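You operate a simulated robot arm through the tools that you are given. There is no shell and no other tool. Be economical: measure what you need, move in short steps, check, and stop when the job is done.

The job below is to be done with a simulated two-armed robot. You get a single attempt, and the scene is never put back.

TASK
Glue the core by the yellow lever, lay the middle bar on and clamp it till the lamp is green.
Fine: one press, nozzle parked again, glue switch off at the end; the clamp stays on. Where these are worked on the way, their far stop is far enough and under half their travel is too little: glue switch.

Only the result counts: the job must be done as asked and must still hold three seconds after the hand-in. Knocking over, shifting, dropping, spilling or breaking anything else fails it.

THE ROBOT
Two 7-joint arms with fingered hands on one trunk that stands fixed in place. Base frame: the origin is at the foot of the trunk, x ahead of it, y to its left, z up. Lengths are in mm, angles in degrees, forces in N, time in s.
The left shoulder is at [70, 169, 1293], the right one opposite. With the tool pointing down near the work surface each hand reaches from about 100 to 660 mm from the base axis, measured 20 degrees to its own side. Payload 3.4 kg a hand.
The tool frame of a hand sits at the grasp point between the pads (the TCP): z along the fingers, y along the line on which they close. The tips reach 23 mm beyond it. The gripper opens to 116 mm. The gripper's body begins 65 mm behind the TCP. The gripper is a hand of 4 fingers: y runs from the thumb to the fingers, the wrist lies at [0, 0, -211] in the tool frame, and closing takes about 1.5 s.
Orientation is told as [roll, pitch, yaw] about the base's x, y, z axes, in that order, counted from this pose: with the fingers straight down and closing along the base's y, the tool's x points along the base's -x, its y along +y and its z along -z.

THE INTERFACE
- The arms move only by the tool play_rows. It takes "left_increments", "right_increments" or both (then of equal length, played together; a hand with none holds still); each is a list of rows, each a list of 2 entries, a list of its own where there are three numbers: the shift along the base's x, y, z in cm, then the turn, a rotation vector about the base's x, y, z in degrees. In form: [[[x, y, z], [wx, wy, wz]], ...]. A call has 1 to 20 rows; each row is the pose to reach, as a shift and turn from the pose commanded when the call began. "left_claw" and "right_claw" are, for a hand that has rows, the opening, from 0 (shut) to 1 (fully open), set as the call begins (left out, the last holds). A row lasts 0.2 s, in which the tool goes at most 50 mm and 8.6 degrees; a call with a longer step from one row to the next is refused whole, and so is a gripper value outside its range. Where a pose cannot be reached the arm comes as near as it can. A force on the tool above 40 N (or 10 N above the force at the start of the call, whichever is more), or a blocked arm, ends the call early, and 0.2 s more pass. Each finger travels about 153 mm/s and halts on what it meets, pressing with about 30 N; the grip force reading is that of the motor and also rises with nothing between the fingers. The clock runs only during rows and for 0.2 s after the last one: add rows that repeat a pose to give the fingers time. It gives the time, the measured TCP pose, the force on the tool (base axes), the opening and the grip force at its end, in the units of the frame above (readings bear some noise), with the torque about the TCP (base axes, N m) and any sound that the robot's microphone picked up.
- Cameras (640 x 400 px; columns grow to the right, rows downward): "scene" is now at [126.3, 50.7, 1511.7]; the picture's right is [0.52, -0.86, 0.00], its down [-0.64, -0.39, -0.66] and it looks along [0.57, 0.34, -0.75] (base axes); focal length 320 px, centre (320, 200). "left" rides on the left gripper at [-69, 1, -90] in its tool frame; the picture's right is [-0.01, -1.00, 0.00], its down [0.79, -0.01, -0.61] and it looks along [0.61, -0.01, 0.79] (tool axes); focal length 251 px, centre (320, 200). "right" rides on the right gripper at [69, 1, -90] in its tool frame; the picture's right is [-0.01, 1.00, 0.00], its down [-0.79, -0.01, -0.61] and it looks along [-0.61, -0.01, 0.79] (tool axes); focal length 251 px, centre (320, 200). There is no depth. A picture from a camera that has moved, and an enlarged one, comes with that camera's place and axes in the base frame and with its lens. The place of the scene camera against the robot may be out by one fixed shift of up to 25 mm in any direction.
- grab_frame(camera): a new picture of that camera. It takes no simulated time.
- slide_trunk(by): slides the trunk up (or, below 0, down) by that many mm; the arms and the scene camera ride with it, the base frame stays. It gives what a move gives, with no picture.
- curl_fingers(finger1, finger2, finger3, thumb_bend, hand): sets how far each is bent, from 0 (flat) to 100 (curled in); at 30 the hand is open as for a grip, at 70 the pads meet at the TCP. One left out holds its place. A second passes; each finger stops where it meets its share of the squeeze, and holds until it gets a number again. A gripper value or a shape takes the hand back. It gives what a move gives, with no picture; readings hold the bend of each and the force on the fingers (four entries, about 0 where the hand has none), thumb and palm.
- hand_shape(shape, hand): the hand has 4 fingers and takes this shape, open, in about a second: jaw (thumb against the fingers, like two jaws); tri (thumb and two fingers); tip (a fingertip pinch); poke (one finger out to press); point (the index stretched); flat (the hand flat); cup (the hand cupped); fist (a fist). The gripper value then closes the fingers along that shape, each until it touches; the sizes above hold for jaw. It gives what a move gives, with no picture.
- pan_tilt(pan, tilt): turns the head with the scene camera to pan (to the left, within 86 degrees either way) and tilt (down, from -29 to 69), counted from straight ahead of the robot. It gives what a move gives.
- close_up(camera, box): a new picture of the part [left, top, right, bottom] of that camera's present view, enlarged. It takes no simulated time.
- job_done(): hands the job in; it is judged then, once.

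Work in short steps. Places have to be worked out from the pictures, the camera data and where the tool is seen: move nearer, look again, correct. Check each grasp and each placing, and mend what went wrong. You have 120 turns and 78 pictures in all, those below and enlarged ones among them. Open the grippers and draw the arms clear of the work before you hand the job in, unless the task says otherwise; then end with one line.

The tools are called after ">>>" as a command line: name --argument value ..., lists and objects as JSON in quotes. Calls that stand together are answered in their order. play_rows: Moves the arms, as the interface text tells. Its arguments: {"type":"object","properties":{"left_increments":{"type":"array","items":{"type":"array"}},"left_claw":{"type":"number"},"right_increments":{"type":"array","items":{"type":"array"}},"right_claw":{"type":"number"}},"required":[]} The other tools are called the same way: slide_trunk (by) slides the trunk up or down; hand_shape (shape, hand) gives the hand a shape; curl_fingers (finger1, finger2, finger3, thumb_bend, hand) moves the fingers one by one; pan_tilt (pan, tilt) turns the head that bears the scene camera; grab_frame (camera) takes a picture; close_up (camera, box) takes an enlarged picture of a part of a camera's view; job_done () hands the job in.

At the start:

```text
clock: 0.0
left_ee_pos: [303.6, 422.5, 1178.3]
left_tcp_rot: [0.0, 0.0, 0.0]
left_force: [0.0, 0.3, -0.1]
left_wrist_torque: [0.05, 0.04, 0.02]
left_gripper_width: 116.1
left_grasp_force: 0.1
left_shape: jaw
left_bend: [30.0, 30.0, 30.0, 30.0]
left_finger forces: [0.1, 0.0, 0.0, 0.0, 0.0, 0.0]
right_ee_pos: [444.7, 57.5, 1259.3]
right_tcp_rot: [0.1, 0.0, 0.0]
right_force: [0.1, 0.3, -0.1]
right_wrist_torque: [0.02, 0.01, -0.01]
right_gripper_width: 115.8
right_grasp_force: 0.1
right_shape: jaw
right_bend: [30.0, 30.0, 30.0, 30.0]
right_finger forces: [0.0, 0.0, 0.0, 0.0, 0.0, 0.0]
trunk travel left (down, up): [-800.0, 140.0]
head pan, tilt: [31.0, 48.6]
```

scene: 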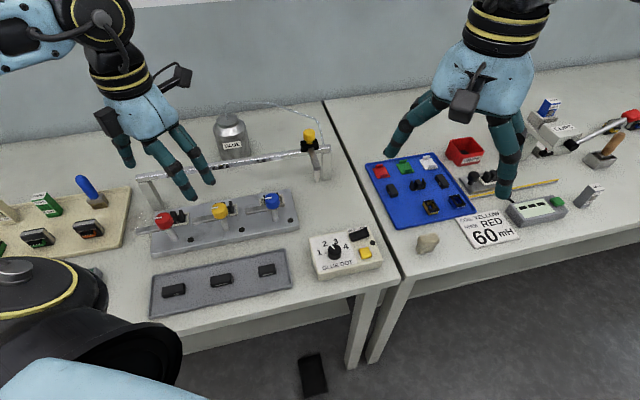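
right: 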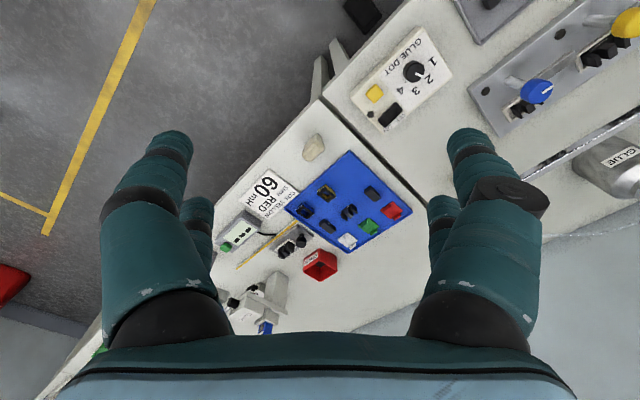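
left: 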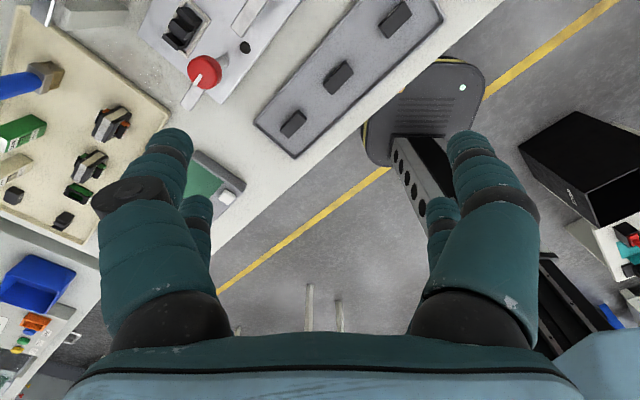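

The workstation has three levered clamps (red, yellow, blue), a tray with three bars, a glue unit with a dial and buttons, and a nozzle on a rail. I look closer.

>>> close_up --camera "scene" --box '[130, 90, 400, 320]'

>>> close_up --camera "scene" --box '[290, 215, 400, 290]'

>>> close_up --camera "scene" --box '[140, 180, 310, 270]'

```text
1.74 times, centred on (265, 205) of scene
camera zoom: at [126.3, 50.7, 1511.7], right [0.52, -0.86, 0.0], down [-0.64, -0.39, -0.66], along [0.57, 0.34, -0.75], focal length 557 px, centre (416, 191)
```

zoom: 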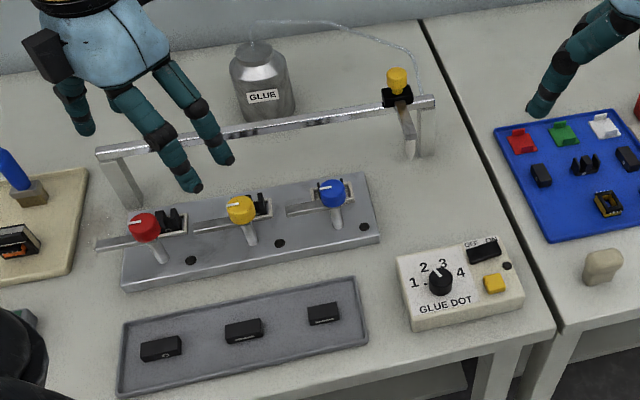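

```text
5.33 times, centred on (345, 252) of scene
camera zoom: at [126.3, 50.7, 1511.7], right [0.52, -0.86, 0.0], down [-0.64, -0.39, -0.66], along [0.57, 0.34, -0.75], focal length 1709 px, centre (187, -80)
```

zoom: 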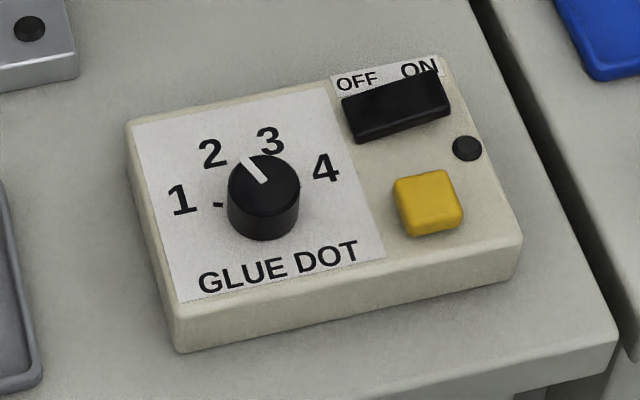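

```text
3.76 times, centred on (225, 225) of scene
camera zoom: at [126.3, 50.7, 1511.7], right [0.52, -0.86, 0.0], down [-0.64, -0.39, -0.66], along [0.57, 0.34, -0.75], focal length 1206 px, centre (678, 106)
```

zoom: 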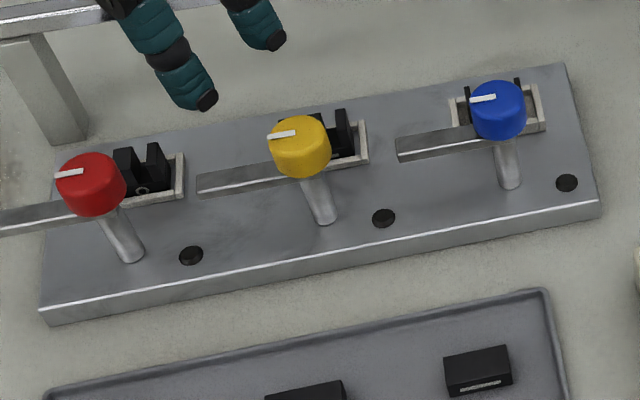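

I check the sign and the nozzle details.

>>> close_up --camera "scene" --box '[360, 140, 640, 260]'

>>> close_up --camera "scene" --box '[200, 90, 350, 200]'

>>> close_up --camera "scene" --box '[140, 235, 310, 325]'

```text
2.29 times, centred on (500, 200) of scene
camera zoom: at [126.3, 50.7, 1511.7], right [0.52, -0.86, 0.0], down [-0.64, -0.39, -0.66], along [0.57, 0.34, -0.75], focal length 732 px, centre (-91, 200)
```

zoom: 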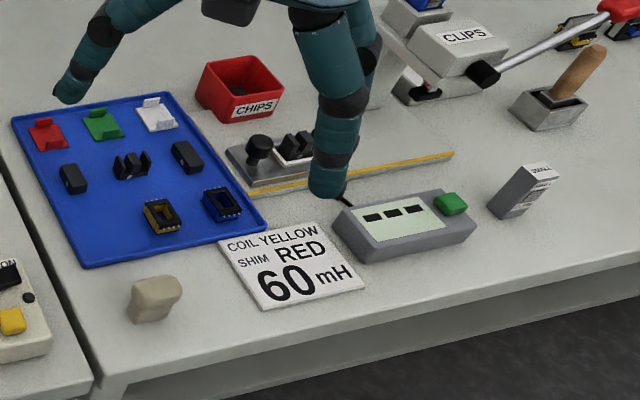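

```text
3.64 times, centred on (275, 145) of scene
camera zoom: at [126.3, 50.7, 1511.7], right [0.52, -0.86, 0.0], down [-0.64, -0.39, -0.66], along [0.57, 0.34, -0.75], focal length 1165 px, centre (484, 400)
```

zoom: 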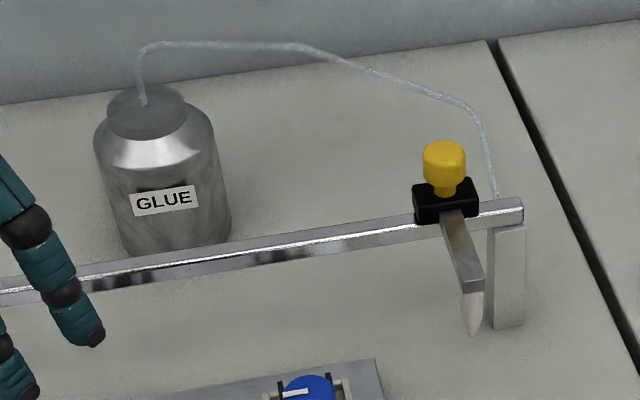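

```text
3.76 times, centred on (225, 280) of scene
camera zoom: at [126.3, 50.7, 1511.7], right [0.52, -0.86, 0.0], down [-0.64, -0.39, -0.66], along [0.57, 0.34, -0.75], focal length 1206 px, centre (678, -101)
```

zoom: 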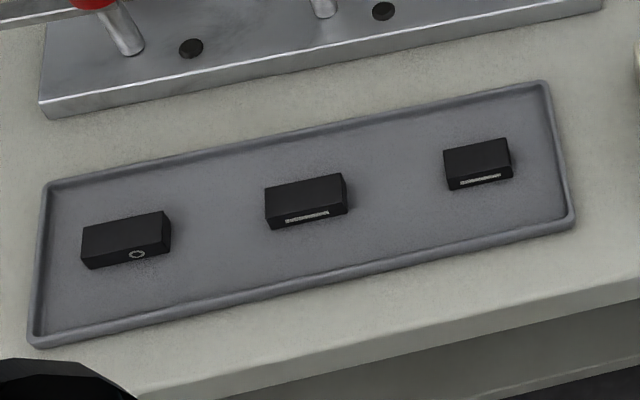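

Station is rotated about 45° to the left. I shape the right hand for poking (for the glue box) and look at it with both cameras.

>>> hand_shape --hand "right" --shape "poke"

>>> grab_frame --camera "right"

>>> grab_frame --camera "scene"

```text
clock: 0.9
left_ee_pos: [304.9, 423.6, 1177.2]
left_tcp_rot: [0.0, 0.0, 0.1]
left_force: [-0.5, 0.7, 0.4]
left_wrist_torque: [0.02, -0.01, 0.01]
left_gripper_width: 116.1
left_grasp_force: 0.0
left_shape: jaw
left_bend: [30.0, 30.0, 30.0, 30.0]
left_finger forces: [0.0, 0.0, 0.0, 0.1, 0.0, 0.0]
right_ee_pos: [444.4, 59.1, 1259.0]
right_tcp_rot: [0.1, 0.1, 0.0]
right_force: [0.6, 1.1, -0.2]
right_wrist_torque: [0.0, 0.02, -0.03]
right_gripper_width: 0.0
right_grasp_force: 0.1
right_shape: poke
right_bend: [100.0, 100.0, 100.0, 28.0]
right_finger forces: [0.0, 0.1, 0.1, 0.0, 0.1, 0.0]
trunk travel left (down, up): [-800.0, 140.0]
head pan, tilt: [31.0, 48.6]
```

```text
68 pictures are left
camera right: at [376.8, 57.5, 1349.5], right [0.01, 1.0, 0.0], down [0.79, -0.01, 0.61], along [0.61, -0.01, -0.79], focal length 251 px, centre (320, 200)
```

right: 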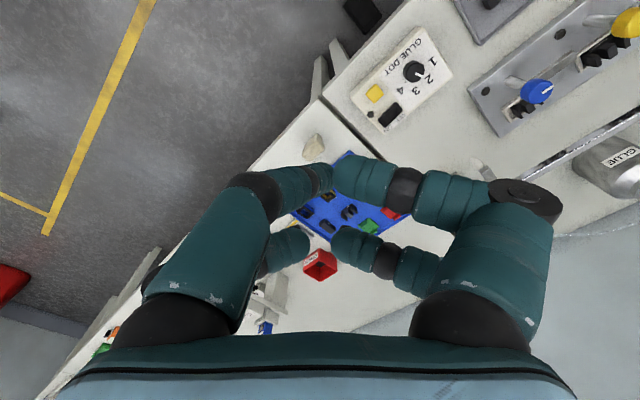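

```text
67 pictures are left
camera scene: at [126.3, 50.6, 1511.7], right [0.52, -0.86, 0.0], down [-0.64, -0.39, -0.66], along [0.57, 0.34, -0.75], focal length 320 px, centre (320, 200)
```

scene: 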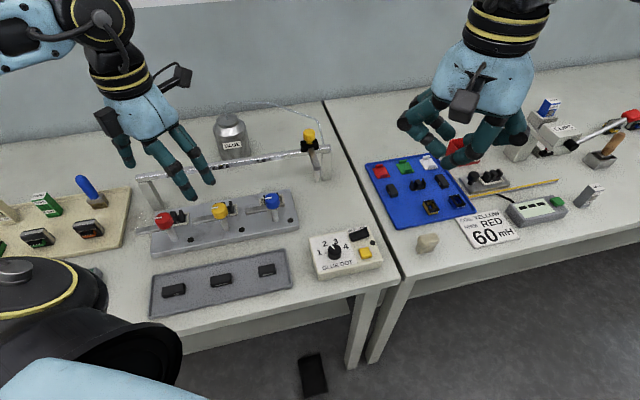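

The poke shape is unclear; I zoom into the hand.

>>> close_up --camera "scene" --box '[380, 60, 560, 190]'

>>> hand_shape --hand "right" --shape "point"

>>> close_up --camera "scene" --box '[380, 60, 560, 190]'

>>> grab_frame --camera "right"

```text
3.08 times, centred on (470, 125) of scene
camera zoom: at [126.3, 50.6, 1511.7], right [0.52, -0.86, 0.0], down [-0.64, -0.39, -0.66], along [0.57, 0.34, -0.75], focal length 986 px, centre (-142, 431)
```

zoom: 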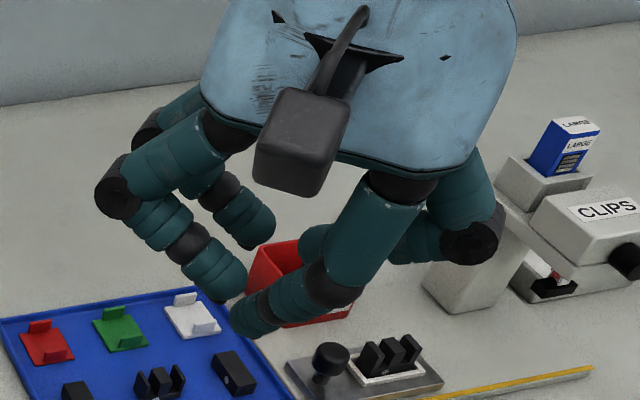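

```text
clock: 1.8
left_ee_pos: [304.9, 423.2, 1177.3]
left_tcp_rot: [0.0, -0.1, -0.1]
left_force: [0.4, -0.5, -0.8]
left_wrist_torque: [0.02, 0.0, 0.03]
left_gripper_width: 115.8
left_grasp_force: 0.1
left_shape: jaw
left_bend: [30.0, 30.0, 30.0, 30.0]
left_finger forces: [0.0, 0.0, 0.0, 0.1, 0.1, 0.0]
right_ee_pos: [445.4, 56.6, 1259.5]
right_tcp_rot: [0.0, 0.0, 0.0]
right_force: [-1.0, 0.6, -0.4]
right_wrist_torque: [-0.03, 0.02, 0.03]
right_gripper_width: 0.0
right_grasp_force: 0.1
right_shape: point
right_bend: [5.0, 82.0, 82.0, 31.0]
right_finger forces: [0.0, 0.0, 0.1, 0.0, 0.0, 0.1]
trunk travel left (down, up): [-800.0, 140.0]
head pan, tilt: [31.0, 48.6]
```

```text
3.08 times, centred on (470, 125) of scene
camera zoom: at [126.3, 50.7, 1511.7], right [0.52, -0.86, 0.0], down [-0.64, -0.39, -0.66], along [0.57, 0.34, -0.75], focal length 986 px, centre (-142, 431)
```

zoom: 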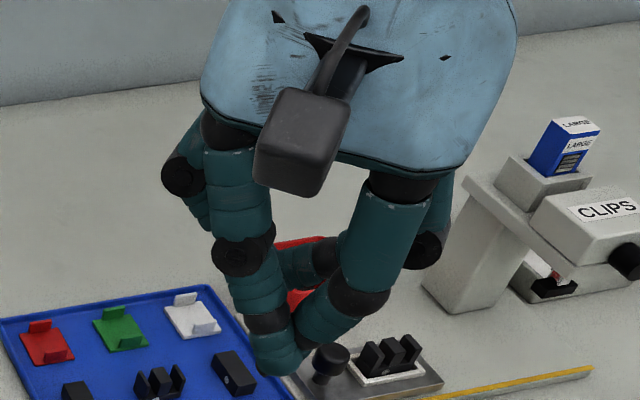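

```text
64 pictures are left
camera right: at [376.8, 57.5, 1349.5], right [0.01, 1.0, 0.0], down [0.79, -0.01, 0.61], along [0.61, -0.01, -0.79], focal length 251 px, centre (320, 200)
```

right: 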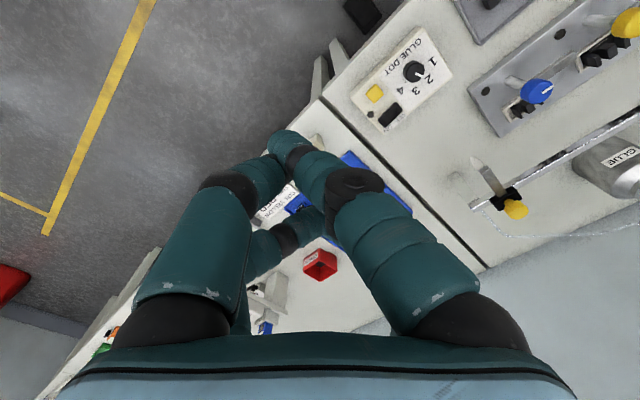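

I try the "tip" pinch, closed, as a poking tool.

>>> hand_shape --hand "right" --shape "tip"

>>> play_rows --right_increments '[[[0, 0, 0], [0, 0, 0]], [[0, 0, 0], [0, 0, 0]], [[0, 0, 0], [0, 0, 0]], [[0, 0, 0], [0, 0, 0]], [[0, 0, 0], [0, 0, 0]], [[0, 0, 0], [0, 0, 0]]]' --right_claw 0

>>> close_up --camera "scene" --box '[380, 60, 560, 190]'

>>> grab_frame --camera "right"

```text
clock: 2.7
left_ee_pos: [303.9, 422.6, 1178.2]
left_tcp_rot: [0.0, 0.0, 0.0]
left_force: [0.0, 0.6, -0.2]
left_wrist_torque: [-0.01, -0.01, 0.02]
left_gripper_width: 116.1
left_grasp_force: 0.0
left_shape: jaw
left_bend: [30.0, 30.0, 30.0, 30.0]
left_finger forces: [0.0, 0.0, 0.0, 0.1, 0.1, 0.0]
right_ee_pos: [443.8, 56.9, 1259.0]
right_tcp_rot: [0.1, 0.0, 0.0]
right_force: [-0.1, -1.1, 0.4]
right_wrist_torque: [-0.02, -0.01, 0.0]
right_gripper_width: 116.0
right_grasp_force: 0.0
right_shape: tip
right_bend: [30.0, 30.0, 30.0, 30.0]
right_finger forces: [0.0, 0.0, 0.0, 0.1, 0.0, 0.0]
trunk travel left (down, up): [-800.0, 140.0]
head pan, tilt: [31.0, 48.6]
```

```text
clock: 4.1
left_ee_pos: [303.7, 422.9, 1177.4]
left_tcp_rot: [-0.1, 0.0, 0.0]
left_force: [-0.7, 0.1, -0.6]
left_wrist_torque: [0.01, 0.0, 0.02]
left_gripper_width: 115.7
left_grasp_force: 0.1
left_shape: jaw
left_bend: [30.0, 30.0, 30.0, 30.0]
left_finger forces: [0.0, 0.0, 0.1, 0.1, 0.0, 0.0]
right_ee_pos: [445.0, 57.6, 1259.8]
right_tcp_rot: [0.1, 0.0, 0.0]
right_force: [0.5, 0.0, 0.2]
right_wrist_torque: [0.0, -0.01, 0.02]
right_gripper_width: 0.0
right_grasp_force: 29.9
right_shape: tip
right_bend: [62.0, 62.0, 62.0, 62.0]
right_finger forces: [0.0, 0.0, 0.1, 0.0, 0.0, 0.0]
trunk travel left (down, up): [-800.0, 140.0]
head pan, tilt: [31.0, 48.6]
```

```text
3.08 times, centred on (470, 125) of scene
camera zoom: at [126.3, 50.6, 1511.7], right [0.52, -0.86, 0.0], down [-0.64, -0.39, -0.66], along [0.57, 0.34, -0.75], focal length 986 px, centre (-142, 431)
```

zoom: 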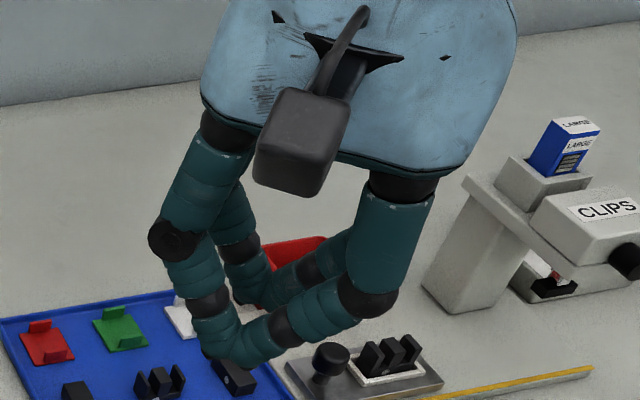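

```text
62 pictures are left
camera right: at [376.8, 57.5, 1349.5], right [0.01, 1.0, 0.0], down [0.79, -0.01, 0.61], along [0.61, -0.01, -0.79], focal length 251 px, centre (320, 200)
```

right: 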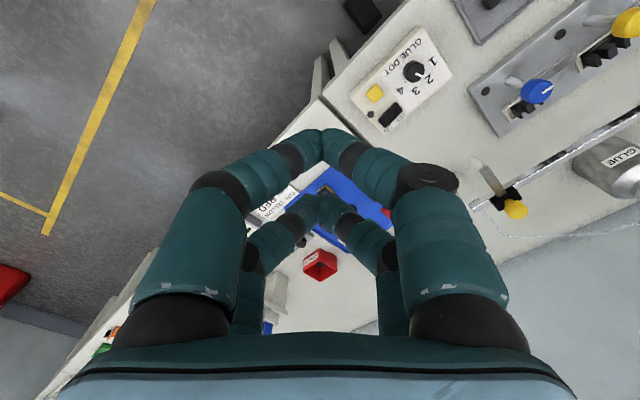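

The hand has two finger pairs at about x=±24 in tool frame; thumb + finger1 are on the camera side. I pinch with those and curl the other pair away.

>>> curl_fingers --hand "right" --finger1 66 --thumb_bend 66 --finger2 100 --finger3 100

>>> grab_frame --camera "right"

>>> close_up --camera "scene" --box '[380, 60, 560, 190]'

```text
clock: 5.1
left_ee_pos: [304.1, 423.4, 1178.6]
left_tcp_rot: [0.0, 0.0, 0.0]
left_force: [0.4, 0.5, -0.4]
left_wrist_torque: [0.04, -0.02, 0.02]
left_gripper_width: 116.1
left_grasp_force: 0.0
left_shape: jaw
left_bend: [30.0, 30.0, 30.0, 30.0]
left_finger forces: [0.1, 0.1, 0.0, 0.0, 0.0, 0.0]
right_ee_pos: [444.6, 56.9, 1257.7]
right_tcp_rot: [0.0, 0.0, -0.1]
right_force: [0.1, 0.4, -0.5]
right_wrist_torque: [-0.03, 0.0, -0.01]
right_gripper_width: 11.3
right_grasp_force: 0.0
right_shape: fingers
right_bend: [66.0, 74.0, 74.0, 66.0]
right_finger forces: [0.1, 0.1, 0.0, 0.0, 0.0, 0.0]
trunk travel left (down, up): [-800.0, 140.0]
head pan, tilt: [31.0, 48.6]
```

```text
61 pictures are left
camera right: at [376.8, 57.5, 1349.5], right [0.01, 1.0, 0.0], down [0.79, -0.01, 0.61], along [0.61, -0.01, -0.79], focal length 251 px, centre (320, 200)
```

right: 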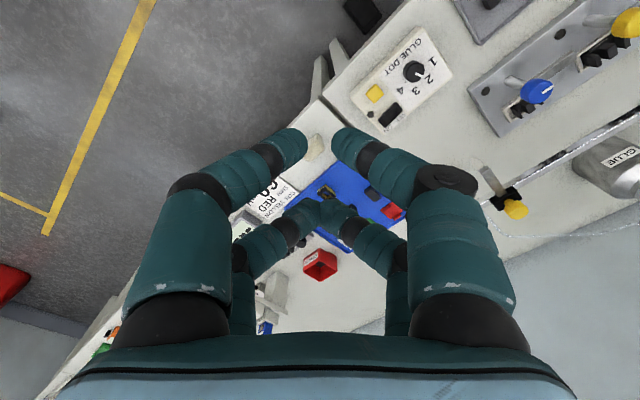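

```text
3.08 times, centred on (470, 125) of scene
camera zoom: at [126.3, 50.6, 1511.7], right [0.52, -0.86, 0.0], down [-0.64, -0.39, -0.66], along [0.57, 0.34, -0.75], focal length 986 px, centre (-142, 431)
```

zoom: 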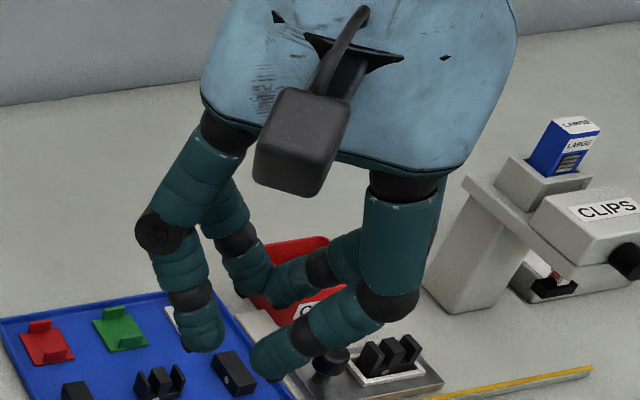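

Front pair = camera side, meets near bend 70. I close it as a poker, tilt the hand 25° forward and hover over the glue box (switch about (532,182), button about (497,151)).

>>> curl_fingers --hand "right" --finger1 80 --thumb_bend 80

>>> play_rows --right_increments '[[[1.2, 1.5, -3.4], [0, -4, 0]], [[2.5, 3.1, -6.9], [0, -8, 0]], [[3.7, 4.7, -10.3], [0, -12, 0]], [[5, 6.3, -13.7], [0, -16, 0]], [[6.2, 7.9, -17.1], [0, -20, 0]], [[7.5, 9.4, -20.6], [0, -25, 0]], [[8.7, 11, -24], [0, -25, 0]], [[8.7, 11, -24], [0, -25, 0]]]'

>>> grab_frame --camera "right"

>>> grab_frame --camera "scene"

```text
clock: 6.1
left_ee_pos: [304.7, 424.6, 1178.5]
left_tcp_rot: [0.1, 0.0, -0.1]
left_force: [0.1, -0.8, 0.2]
left_wrist_torque: [-0.01, 0.01, -0.04]
left_gripper_width: 116.0
left_grasp_force: 0.1
left_shape: jaw
left_bend: [30.0, 30.0, 30.0, 30.0]
left_finger forces: [0.0, 0.0, 0.0, 0.0, 0.0, 0.0]
right_ee_pos: [445.1, 57.7, 1258.8]
right_tcp_rot: [0.0, 0.0, 0.0]
right_force: [-0.5, -0.8, 0.2]
right_wrist_torque: [0.01, 0.02, 0.0]
right_gripper_width: 0.2
right_grasp_force: 0.0
right_shape: fingers
right_bend: [75.0, 74.0, 74.0, 75.0]
right_finger forces: [0.1, 0.0, 0.1, 0.0, 0.1, 0.0]
trunk travel left (down, up): [-800.0, 140.0]
head pan, tilt: [31.0, 48.6]
```

```text
clock: 7.9
left_ee_pos: [304.2, 423.5, 1178.6]
left_tcp_rot: [0.0, 0.0, 0.0]
left_force: [-0.4, -0.5, 0.3]
left_wrist_torque: [-0.01, -0.01, 0.03]
left_gripper_width: 115.8
left_grasp_force: 0.0
left_shape: jaw
left_bend: [30.0, 30.0, 30.0, 30.0]
left_finger forces: [0.0, 0.0, 0.0, 0.0, 0.0, 0.0]
right_ee_pos: [532.5, 169.1, 1019.3]
right_tcp_rot: [0.0, -25.0, -0.1]
right_force: [0.0, 0.1, -0.2]
right_wrist_torque: [0.01, -0.02, -0.01]
right_gripper_width: 0.1
right_grasp_force: 0.0
right_shape: fingers
right_bend: [75.0, 74.0, 74.0, 75.0]
right_finger forces: [0.1, 0.0, 0.0, 0.1, 0.0, 0.0]
trunk travel left (down, up): [-800.0, 140.0]
head pan, tilt: [31.0, 48.6]
```

```text
59 pictures are left
camera right: at [432.7, 168.2, 1072.8], right [0.01, 1.0, 0.01], down [0.46, -0.01, 0.89], along [0.89, -0.01, -0.46], focal length 251 px, centre (320, 200)
```

right: 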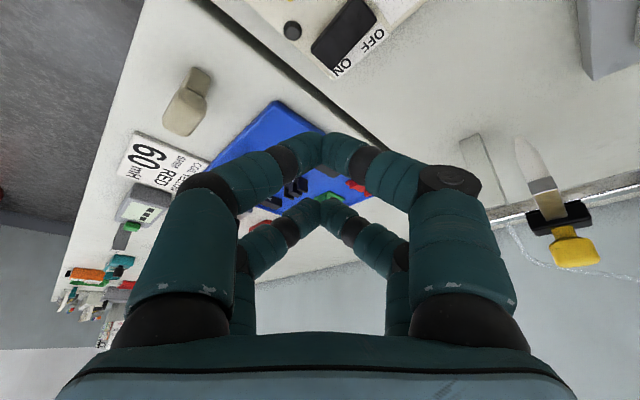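

```text
58 pictures are left
camera scene: at [126.3, 49.9, 1511.7], right [0.52, -0.86, 0.0], down [-0.64, -0.39, -0.66], along [0.57, 0.34, -0.75], focal length 320 px, centre (320, 200)
```

scene: 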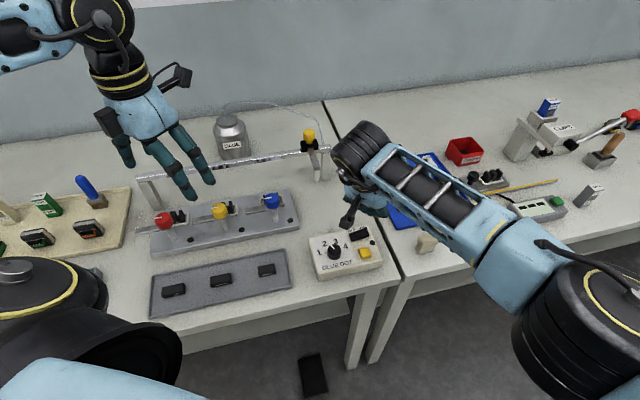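

Rocker ON end is near (543,175), OFF end near (521,193). I lower the tip toward the ON end to just above it and check.

>>> play_rows --right_increments '[[[1.2, 0.3, -3], [0, 0, 0]], [[2.3, 0.6, -6], [0, 0, 0]], [[2.3, 0.6, -8], [0, 0, 0]], [[2.3, 0.6, -8], [0, 0, 0]]]'

>>> close_up --camera "scene" --box '[290, 200, 420, 290]'

>>> grab_frame --camera "right"

```text
clock: 8.9
left_ee_pos: [303.1, 423.3, 1178.5]
left_tcp_rot: [0.0, 0.0, 0.0]
left_force: [-0.5, 0.3, -0.4]
left_wrist_torque: [-0.02, -0.01, -0.03]
left_gripper_width: 115.8
left_grasp_force: 0.1
left_shape: jaw
left_bend: [30.0, 30.0, 30.0, 30.0]
left_finger forces: [0.0, 0.0, 0.0, 0.0, 0.0, 0.0]
right_ee_pos: [546.7, 151.6, 967.4]
right_tcp_rot: [0.0, -25.0, 0.1]
right_force: [0.5, -0.1, -0.7]
right_wrist_torque: [0.01, -0.02, -0.01]
right_gripper_width: 0.0
right_grasp_force: 0.0
right_shape: fingers
right_bend: [75.0, 74.0, 74.0, 75.0]
right_finger forces: [0.1, 0.0, 0.1, 0.1, 0.0, 0.0]
right hand out of reach, approached as far as the arm can: row 1, 2, 3, 4
trunk travel left (down, up): [-800.0, 140.0]
head pan, tilt: [31.0, 48.6]
```

```text
4.44 times, centred on (355, 245) of scene
camera zoom: at [126.1, 50.6, 1511.7], right [0.52, -0.86, 0.0], down [-0.64, -0.39, -0.66], along [0.57, 0.34, -0.75], focal length 1424 px, centre (164, 0)
```

zoom: 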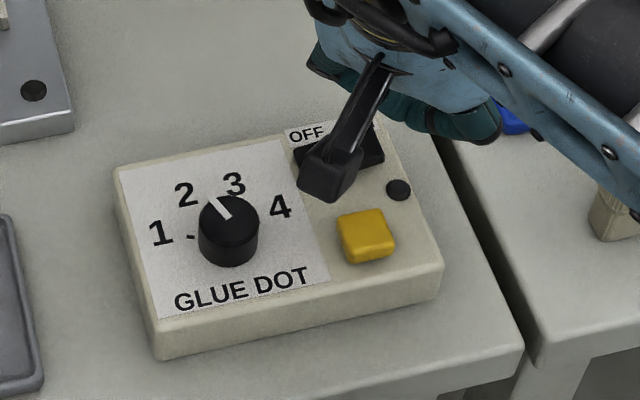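

```text
56 pictures are left
camera right: at [446.5, 151.6, 1022.1], right [0.01, 1.0, 0.0], down [0.46, -0.01, 0.89], along [0.89, -0.01, -0.46], focal length 251 px, centre (320, 200)
```

right: 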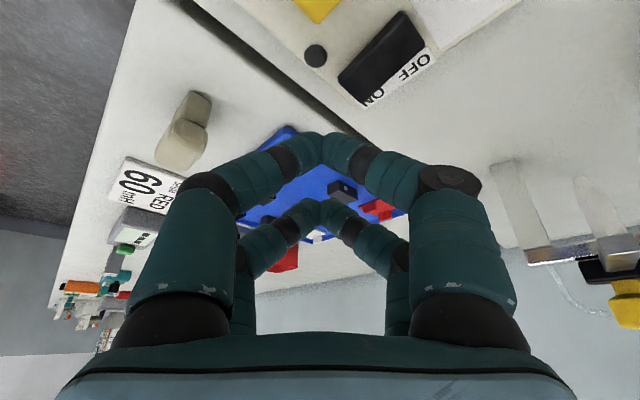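

The right arm cannot reach that far. I withdraw it to its start and use the left hand (poke shape) for the box.

>>> play_rows --right_increments '[[[0, -1.5, 4], [0, 4, 0]], [[-2, -4.5, 8], [0, 9, 0]], [[-4, -8, 12], [0, 14, 0]], [[-6, -12, 16], [0, 19, 0]], [[-8, -16, 20], [0, 25, 0]], [[-10, -20, 24], [0, 25, 0]], [[-11, -24, 24], [0, 25, 0]]]'

>>> hand_shape --hand "left" --shape "poke"

>>> play_rows --left_increments '[[[3.5, -3.6, -1], [0, 0, 0]], [[7, -7.2, -3], [0, 0, 0]], [[10.4, -10.8, -5], [0, 0, 0]], [[13.8, -14.4, -8], [0, 0, 0]], [[17.2, -18, -11], [0, 0, 0]], [[20, -21, -14], [0, 0, 0]], [[22.8, -23.7, -17], [0, 0, 0]], [[22.8, -23.7, -17], [0, 0, 0]]]'

>>> grab_frame --camera "left"

>>> grab_frame --camera "scene"

```text
refused: row 2 steps farther than a row can; nothing moved
```

```text
clock: 9.8
left_ee_pos: [304.6, 423.8, 1177.8]
left_tcp_rot: [0.0, 0.0, 0.1]
left_force: [0.1, -0.7, 0.2]
left_wrist_torque: [0.0, -0.01, -0.02]
left_gripper_width: 0.1
left_grasp_force: 0.0
left_shape: poke
left_bend: [100.0, 100.0, 100.0, 28.0]
left_finger forces: [0.1, 0.0, 0.1, 0.1, 0.1, 0.0]
right_ee_pos: [546.2, 151.6, 969.5]
right_tcp_rot: [0.0, -25.0, 0.0]
right_force: [-0.1, -0.8, 0.0]
right_wrist_torque: [-0.01, -0.03, -0.01]
right_gripper_width: 0.0
right_grasp_force: 0.0
right_shape: fingers
right_bend: [75.0, 74.0, 74.0, 75.0]
right_finger forces: [0.0, 0.0, 0.0, 0.1, 0.0, 0.0]
trunk travel left (down, up): [-800.0, 140.0]
head pan, tilt: [31.0, 48.6]
```

```text
refused: row 1 steps farther than a row can; nothing moved
```

```text
55 pictures are left
camera left: at [373.2, 423.8, 1268.7], right [0.01, -1.0, 0.0], down [-0.79, -0.01, 0.61], along [-0.61, -0.01, -0.79], focal length 251 px, centre (320, 200)
```

left: 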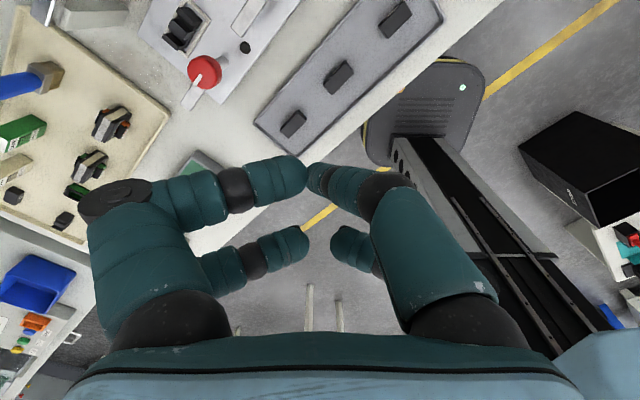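

```text
54 pictures are left
camera scene: at [126.4, 50.7, 1511.7], right [0.52, -0.86, 0.0], down [-0.64, -0.39, -0.66], along [0.57, 0.34, -0.75], focal length 320 px, centre (320, 200)
```

scene: 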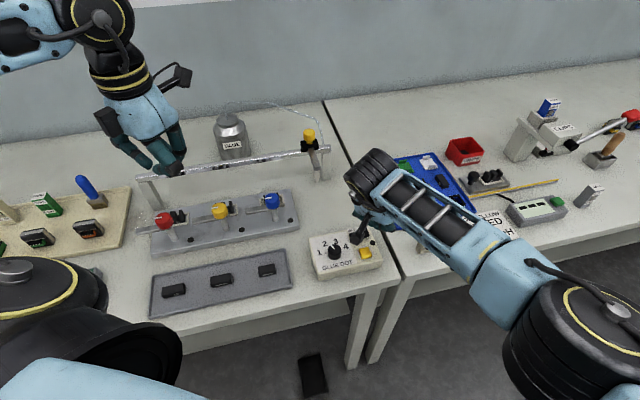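

Thumb tip in poke lies about on the tool axis – good. I resend the moves with smaller steps, right first.

>>> play_rows --right_increments '[[[-0.5, -1.5, 4], [0, 4, 0]], [[-2, -3.5, 8], [0, 9, 0]], [[-3.5, -6, 11.5], [0, 14, 0]], [[-5, -9, 15], [0, 19, 0]], [[-6.5, -12, 18], [0, 25, 0]], [[-8, -16, 20], [0, 25, 0]], [[-9.5, -20, 22], [0, 25, 0]], [[-11, -24, 24], [0, 25, 0]]]'

>>> play_rows --left_increments '[[[2.9, -3, -1], [0, 0, 0]], [[5.8, -6, -3], [0, 0, 0]], [[8.7, -9, -5], [0, 0, 0]], [[11.6, -12, -7], [0, 0, 0]], [[14.5, -15, -9], [0, 0, 0]], [[17.4, -18, -11], [0, 0, 0]], [[20.3, -21, -14], [0, 0, 0]], [[23, -23.7, -17], [0, 0, 0]], [[23, -23.7, -17], [0, 0, 0]]]'

>>> grab_frame --camera "left"

>>> close_up --camera "scene" --box '[280, 140, 440, 290]'

```text
clock: 11.6
left_ee_pos: [303.7, 421.2, 1178.7]
left_tcp_rot: [0.2, -0.1, 0.0]
left_force: [0.3, -0.4, 0.1]
left_wrist_torque: [0.0, 0.04, 0.02]
left_gripper_width: 0.0
left_grasp_force: 0.1
left_shape: poke
left_bend: [100.0, 100.0, 100.0, 28.0]
left_finger forces: [0.0, 0.0, 0.0, 0.1, 0.1, 0.0]
right_ee_pos: [430.7, -90.7, 1206.6]
right_tcp_rot: [0.0, -0.1, 0.0]
right_force: [-0.3, 0.1, -0.6]
right_wrist_torque: [0.01, -0.05, 0.04]
right_gripper_width: 0.0
right_grasp_force: 0.0
right_shape: fingers
right_bend: [75.0, 74.0, 74.0, 75.0]
right_finger forces: [0.0, 0.0, 0.0, 0.1, 0.1, 0.0]
trunk travel left (down, up): [-800.0, 140.0]
head pan, tilt: [31.0, 48.6]
```

```text
refused: row 7 steps farther than a row can; nothing moved
```

```text
53 pictures are left
camera left: at [372.1, 421.9, 1269.7], right [0.01, -1.0, 0.0], down [-0.8, -0.01, 0.61], along [-0.61, 0.0, -0.8], focal length 251 px, centre (320, 200)
```

left: 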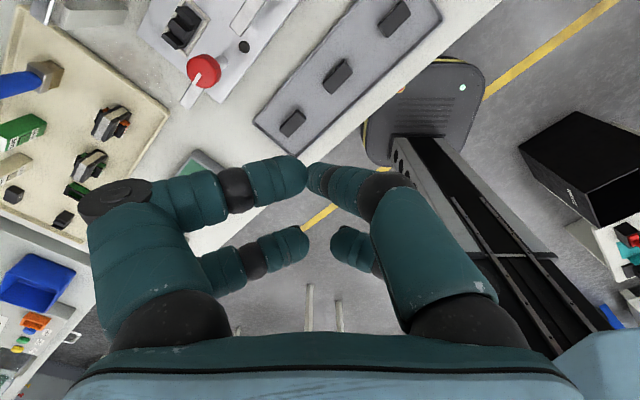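

```text
2.67 times, centred on (360, 215) of scene
camera zoom: at [125.1, 48.4, 1511.8], right [0.52, -0.86, 0.0], down [-0.64, -0.39, -0.66], along [0.57, 0.34, -0.75], focal length 854 px, centre (213, 160)
```

zoom: 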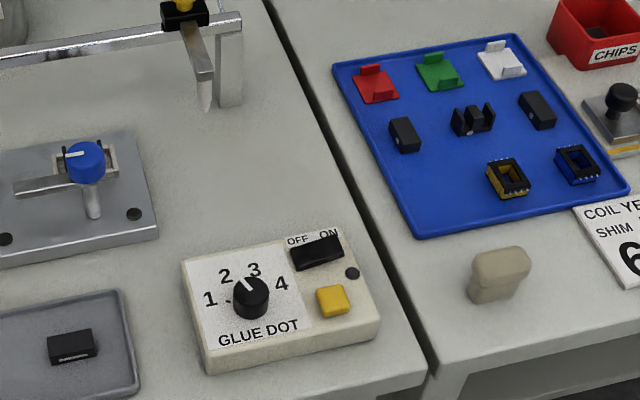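

Right hand is clear. Left moves to hover over the switch, in even small steps.

>>> play_rows --left_increments '[[[2.4, -2.4, -1.5], [0, 0, 0]], [[4.8, -4.8, -3], [0, 0, 0]], [[7.2, -7.2, -4.5], [0, 0, 0]], [[9.6, -9.6, -6], [0, 0, 0]], [[12, -12, -7.5], [0, 0, 0]], [[14.4, -14.4, -9], [0, 0, 0]], [[16.8, -16.8, -11], [0, 0, 0]], [[19.2, -19.2, -13], [0, 0, 0]], [[21.6, -21.6, -15], [0, 0, 0]], [[23.9, -24.7, -17], [0, 0, 0]], [[23.9, -24.7, -18], [0, 0, 0]]]'

>>> grab_frame --camera "left"

>>> close_up --camera "scene" --box '[280, 140, 440, 290]'

```text
clock: 14.0
left_ee_pos: [541.6, 177.4, 998.3]
left_tcp_rot: [0.0, 0.1, 0.0]
left_force: [-0.4, 0.0, -0.1]
left_wrist_torque: [-0.03, 0.01, 0.02]
left_gripper_width: 0.2
left_grasp_force: 0.0
left_shape: poke
left_bend: [100.0, 100.0, 100.0, 28.0]
left_finger forces: [0.0, 0.0, 0.1, 0.0, 0.0, 0.0]
right_ee_pos: [430.3, -89.0, 1205.9]
right_tcp_rot: [0.0, -0.1, 0.1]
right_force: [-0.2, 0.6, 0.8]
right_wrist_torque: [-0.01, 0.01, 0.01]
right_gripper_width: 0.2
right_grasp_force: 0.1
right_shape: fingers
right_bend: [75.0, 74.0, 74.0, 75.0]
right_finger forces: [0.0, 0.1, 0.1, 0.2, 0.0, 0.1]
trunk travel left (down, up): [-800.0, 140.0]
head pan, tilt: [31.0, 48.6]
```

```text
51 pictures are left
camera left: at [610.4, 177.5, 1087.6], right [0.01, -1.0, 0.0], down [-0.8, -0.01, 0.61], along [-0.61, -0.01, -0.8], focal length 251 px, centre (320, 200)
```

left: 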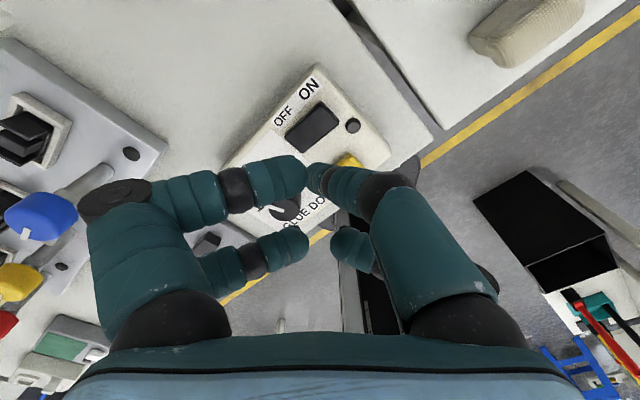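

```text
2.67 times, centred on (360, 215) of scene
camera zoom: at [126.0, 51.2, 1511.7], right [0.52, -0.86, 0.0], down [-0.64, -0.39, -0.66], along [0.57, 0.34, -0.75], focal length 854 px, centre (213, 160)
```

zoom: 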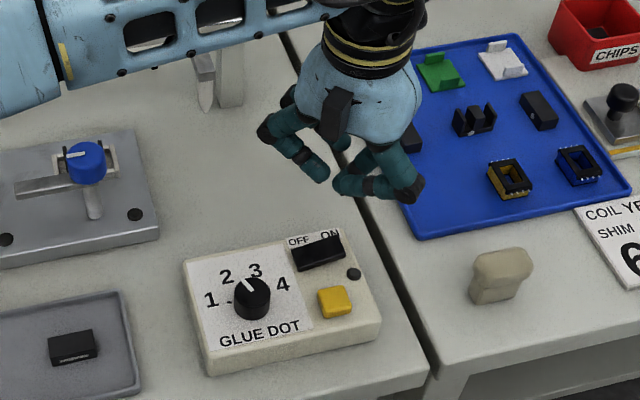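

Poke leaves the tips nearly level, so I use the closed tip pinch tilted 25° so that the camera-side pair is lowest.

>>> hand_shape --hand "left" --shape "tip"

>>> play_rows --left_increments '[[[0, 0, 0.5], [0, 6, 0]], [[-0.5, 0, 0.5], [0, 12, 0]], [[-1, -0.2, 0.5], [0, 18, 0]], [[-1, -0.2, 0.5], [0, 25, 0]], [[-1, -0.2, 0.5], [0, 25, 0]], [[-1, -0.2, -2], [0, 25, 0]], [[-1, -0.2, -4], [0, 25, 0]], [[-1, -0.2, -4], [0, 25, 0]]]' --left_claw 0

>>> grab_frame --camera "left"

>>> close_up --camera "scene" --box '[280, 140, 440, 290]'

```text
clock: 14.9
left_ee_pos: [540.8, 177.3, 997.5]
left_tcp_rot: [0.1, 0.0, -0.1]
left_force: [0.1, -0.4, -0.2]
left_wrist_torque: [-0.02, -0.02, 0.04]
left_gripper_width: 116.0
left_grasp_force: 0.0
left_shape: tip
left_bend: [30.0, 30.0, 30.0, 30.0]
left_finger forces: [0.0, 0.0, 0.0, 0.1, 0.1, 0.1]
right_ee_pos: [433.0, -89.6, 1204.6]
right_tcp_rot: [0.1, 0.0, 0.0]
right_force: [0.0, 0.0, 0.7]
right_wrist_torque: [0.0, 0.0, -0.04]
right_gripper_width: 0.2
right_grasp_force: 0.1
right_shape: fingers
right_bend: [75.0, 74.0, 74.0, 75.0]
right_finger forces: [0.0, 0.0, 0.0, 0.1, 0.0, 0.0]
trunk travel left (down, up): [-800.0, 140.0]
head pan, tilt: [31.0, 48.6]
```

```text
clock: 16.7
left_ee_pos: [532.1, 174.8, 958.7]
left_tcp_rot: [0.0, 24.9, 0.0]
left_force: [0.0, 0.0, 0.0]
left_wrist_torque: [0.0, -0.01, 0.04]
left_gripper_width: 0.0
left_grasp_force: 29.8
left_shape: tip
left_bend: [62.0, 62.0, 62.0, 62.0]
left_finger forces: [0.0, 0.1, 0.1, 0.1, 0.1, 0.0]
right_ee_pos: [431.9, -90.5, 1204.9]
right_tcp_rot: [-0.1, 0.0, 0.0]
right_force: [-0.6, -0.1, 0.5]
right_wrist_torque: [-0.03, 0.0, 0.0]
right_gripper_width: 0.0
right_grasp_force: 0.1
right_shape: fingers
right_bend: [75.0, 74.0, 74.0, 75.0]
right_finger forces: [0.0, 0.1, 0.0, 0.0, 0.0, 0.1]
trunk travel left (down, up): [-800.0, 140.0]
head pan, tilt: [31.0, 48.6]
```

```text
49 pictures are left
camera left: at [633.0, 174.8, 1011.4], right [0.01, -1.0, 0.0], down [-0.46, -0.01, 0.89], along [-0.89, -0.01, -0.46], focal length 251 px, centre (320, 200)
```

left: 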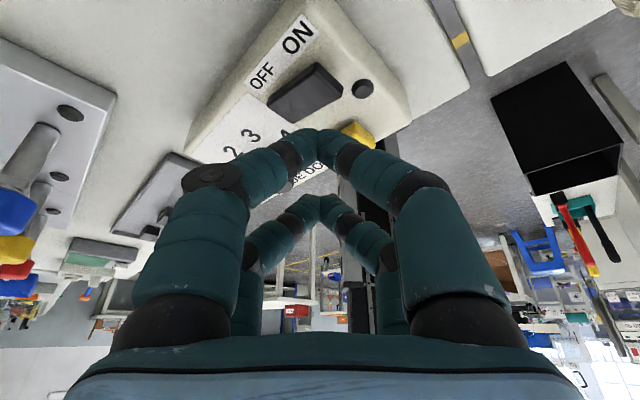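

```text
2.67 times, centred on (360, 215) of scene
camera zoom: at [126.1, 50.8, 1511.7], right [0.52, -0.86, 0.0], down [-0.64, -0.39, -0.66], along [0.57, 0.34, -0.75], focal length 854 px, centre (213, 160)
```

zoom: 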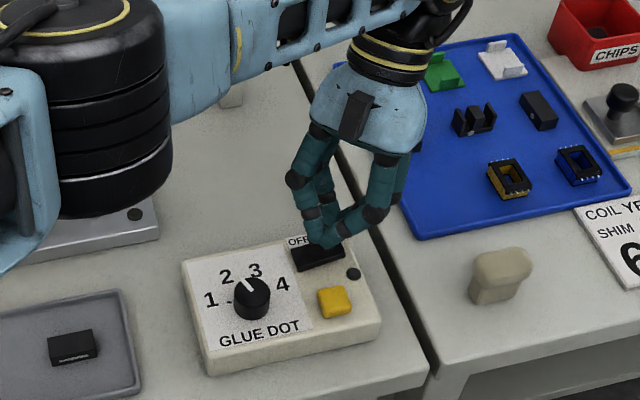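

Tip is right above the rocker's ON half. I press down gradually.

>>> play_rows --left_increments '[[[0, -0.3, -1], [0, 0, 0]], [[0, -0.3, -2], [0, 0, 0]], [[0, -0.3, -2.5], [0, 0, 0]], [[0, -0.3, -3], [0, 0, 0]], [[0, -0.3, -3.3], [0, 0, 0]], [[0, -0.3, -3.6], [0, 0, 0]]]'

>>> close_up --camera "scene" --box '[320, 200, 400, 270]'

```text
clock: 18.1
left_ee_pos: [529.5, 172.1, 927.3]
left_tcp_rot: [0.0, 25.0, 0.0]
left_force: [3.3, 1.9, 9.1]
left_wrist_torque: [0.05, -0.15, 0.02]
left_gripper_width: 0.0
left_grasp_force: 30.4
left_shape: tip
left_bend: [63.0, 62.0, 62.0, 62.0]
left_finger forces: [0.0, 0.0, 0.0, 0.0, 0.1, 0.1]
left hand out of reach, approached as far as the arm can: row 5, 6
right_ee_pos: [430.9, -90.8, 1206.8]
right_tcp_rot: [0.0, 0.0, 0.0]
right_force: [0.1, -0.2, -0.2]
right_wrist_torque: [0.02, 0.0, 0.03]
right_gripper_width: 0.0
right_grasp_force: 0.0
right_shape: fingers
right_bend: [75.0, 74.0, 74.0, 75.0]
right_finger forces: [0.0, 0.2, 0.0, 0.0, 0.1, 0.0]
trunk travel left (down, up): [-800.0, 140.0]
head pan, tilt: [31.0, 48.6]
```

```text
5.71 times, centred on (360, 235) of scene
camera zoom: at [125.7, 50.0, 1511.9], right [0.52, -0.86, 0.0], down [-0.64, -0.39, -0.66], along [0.57, 0.34, -0.75], focal length 1831 px, centre (91, 0)
```

zoom: 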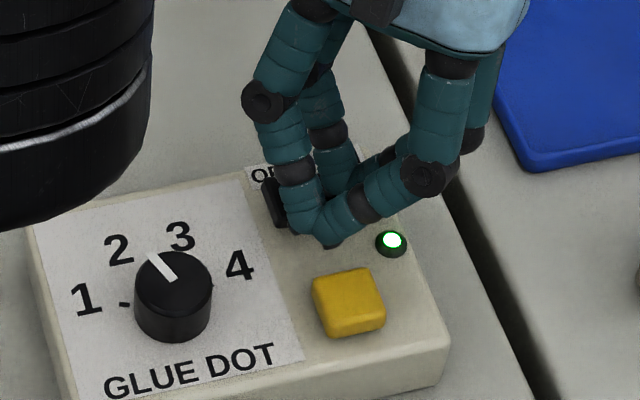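

Lamp green: glue switch is ON. I raise the left hand, untilt it, then turn it to yaw 45 to approach the nozzle carriage.

>>> play_rows --left_increments '[[[0, 0, 4], [0, 0, 0]], [[0, 0, 8], [0, -6, 0]], [[0, 0, 12], [0, -12, 0]], [[0, 0, 16], [0, -18, 0]], [[0, 0, 20], [0, -25, 0]], [[0, 0, 24], [0, -25, 0]]]'

>>> play_rows --left_increments '[[[0, 2, 0], [0, 0, 7.5]], [[0, 5, 0], [0, 0, 15]], [[0, 8, 0], [0, 0, 22.5]], [[0, 11, 0], [0, 0, 30]], [[0, 14, 0], [0, 0, 37.5]], [[0, 16, 0], [0, 0, 45]]]' --left_claw 0.55

>>> play_rows --left_increments '[[[1, 0, 0], [5.3, -5.3, 0]], [[2, 1, 0], [10.6, -10.6, 0]], [[3, 2, 0], [15.9, -15.9, 0]], [[4, 3, 0], [21.2, -21.2, 0]], [[5, 3, 0], [26.5, -26.5, 0]], [[6, 3, 0], [31.8, -31.8, 0]]]'

>>> grab_frame --camera "left"

>>> grab_frame --camera "scene"

```text
clock: 19.5
left_ee_pos: [529.7, 171.0, 1166.5]
left_tcp_rot: [0.0, -0.1, 0.0]
left_force: [0.1, 0.4, -0.4]
left_wrist_torque: [-0.01, -0.01, 0.02]
left_gripper_width: 0.1
left_grasp_force: 30.2
left_shape: tip
left_bend: [62.0, 62.0, 62.0, 62.0]
left_finger forces: [0.1, 0.0, 0.0, 0.0, 0.0, 0.0]
right_ee_pos: [432.2, -90.0, 1206.7]
right_tcp_rot: [0.1, 0.1, 0.1]
right_force: [-0.9, 0.1, -0.1]
right_wrist_torque: [0.02, 0.01, 0.0]
right_gripper_width: 0.1
right_grasp_force: 0.0
right_shape: fingers
right_bend: [75.0, 74.0, 74.0, 75.0]
right_finger forces: [0.0, 0.1, 0.0, 0.0, 0.0, 0.1]
trunk travel left (down, up): [-800.0, 140.0]
head pan, tilt: [31.0, 48.6]
```

```text
clock: 20.9
left_ee_pos: [528.5, 334.5, 1168.0]
left_tcp_rot: [0.0, 0.0, 45.0]
left_force: [0.1, 0.7, -0.3]
left_wrist_torque: [-0.02, -0.01, -0.01]
left_gripper_width: 63.4
left_grasp_force: 0.0
left_shape: tip
left_bend: [72.0, 72.0, 72.0, 74.0]
left_finger forces: [0.0, 0.0, 0.0, 0.0, 0.0, 0.0]
right_ee_pos: [432.8, -88.1, 1204.2]
right_tcp_rot: [0.0, 0.0, 0.0]
right_force: [0.0, -0.6, -0.2]
right_wrist_torque: [0.01, 0.01, 0.0]
right_gripper_width: 0.0
right_grasp_force: 0.1
right_shape: fingers
right_bend: [75.0, 74.0, 74.0, 75.0]
right_finger forces: [0.0, 0.0, 0.0, 0.1, 0.0, 0.0]
trunk travel left (down, up): [-800.0, 140.0]
head pan, tilt: [31.0, 48.6]
```

```text
clock: 22.3
left_ee_pos: [590.5, 362.8, 1166.1]
left_tcp_rot: [0.0, -45.0, 45.0]
left_force: [0.1, 0.2, 0.1]
left_wrist_torque: [-0.02, -0.02, -0.04]
left_gripper_width: 63.1
left_grasp_force: 0.0
left_shape: tip
left_bend: [72.0, 72.0, 72.0, 74.0]
left_finger forces: [0.0, 0.0, 0.0, 0.0, 0.0, 0.0]
right_ee_pos: [432.3, -89.9, 1204.9]
right_tcp_rot: [0.1, 0.1, 0.0]
right_force: [0.0, 0.0, -0.3]
right_wrist_torque: [0.02, 0.0, 0.01]
right_gripper_width: 0.1
right_grasp_force: 0.1
right_shape: fingers
right_bend: [75.0, 74.0, 74.0, 75.0]
right_finger forces: [0.0, 0.1, 0.0, 0.1, 0.0, 0.0]
trunk travel left (down, up): [-800.0, 140.0]
head pan, tilt: [31.0, 48.6]
```

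```text
46 pictures are left
camera left: at [579.8, 351.3, 1278.7], right [0.71, -0.7, 0.01], down [-0.7, -0.71, -0.13], along [0.1, 0.09, -0.99], focal length 251 px, centre (320, 200)
```

left: 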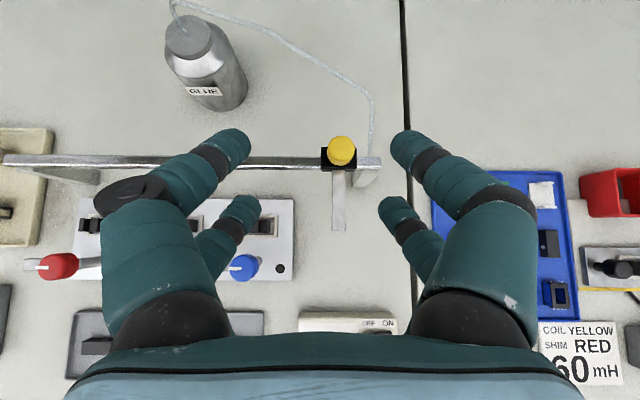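

```text
45 pictures are left
camera scene: at [126.9, 50.2, 1511.6], right [0.52, -0.86, 0.0], down [-0.64, -0.39, -0.66], along [0.57, 0.34, -0.75], focal length 320 px, centre (320, 200)
```

scene: 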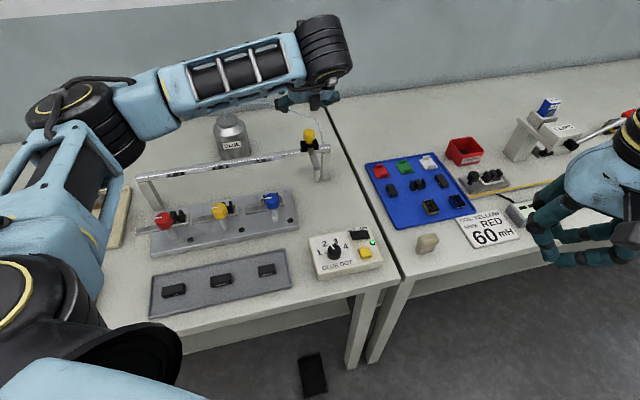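

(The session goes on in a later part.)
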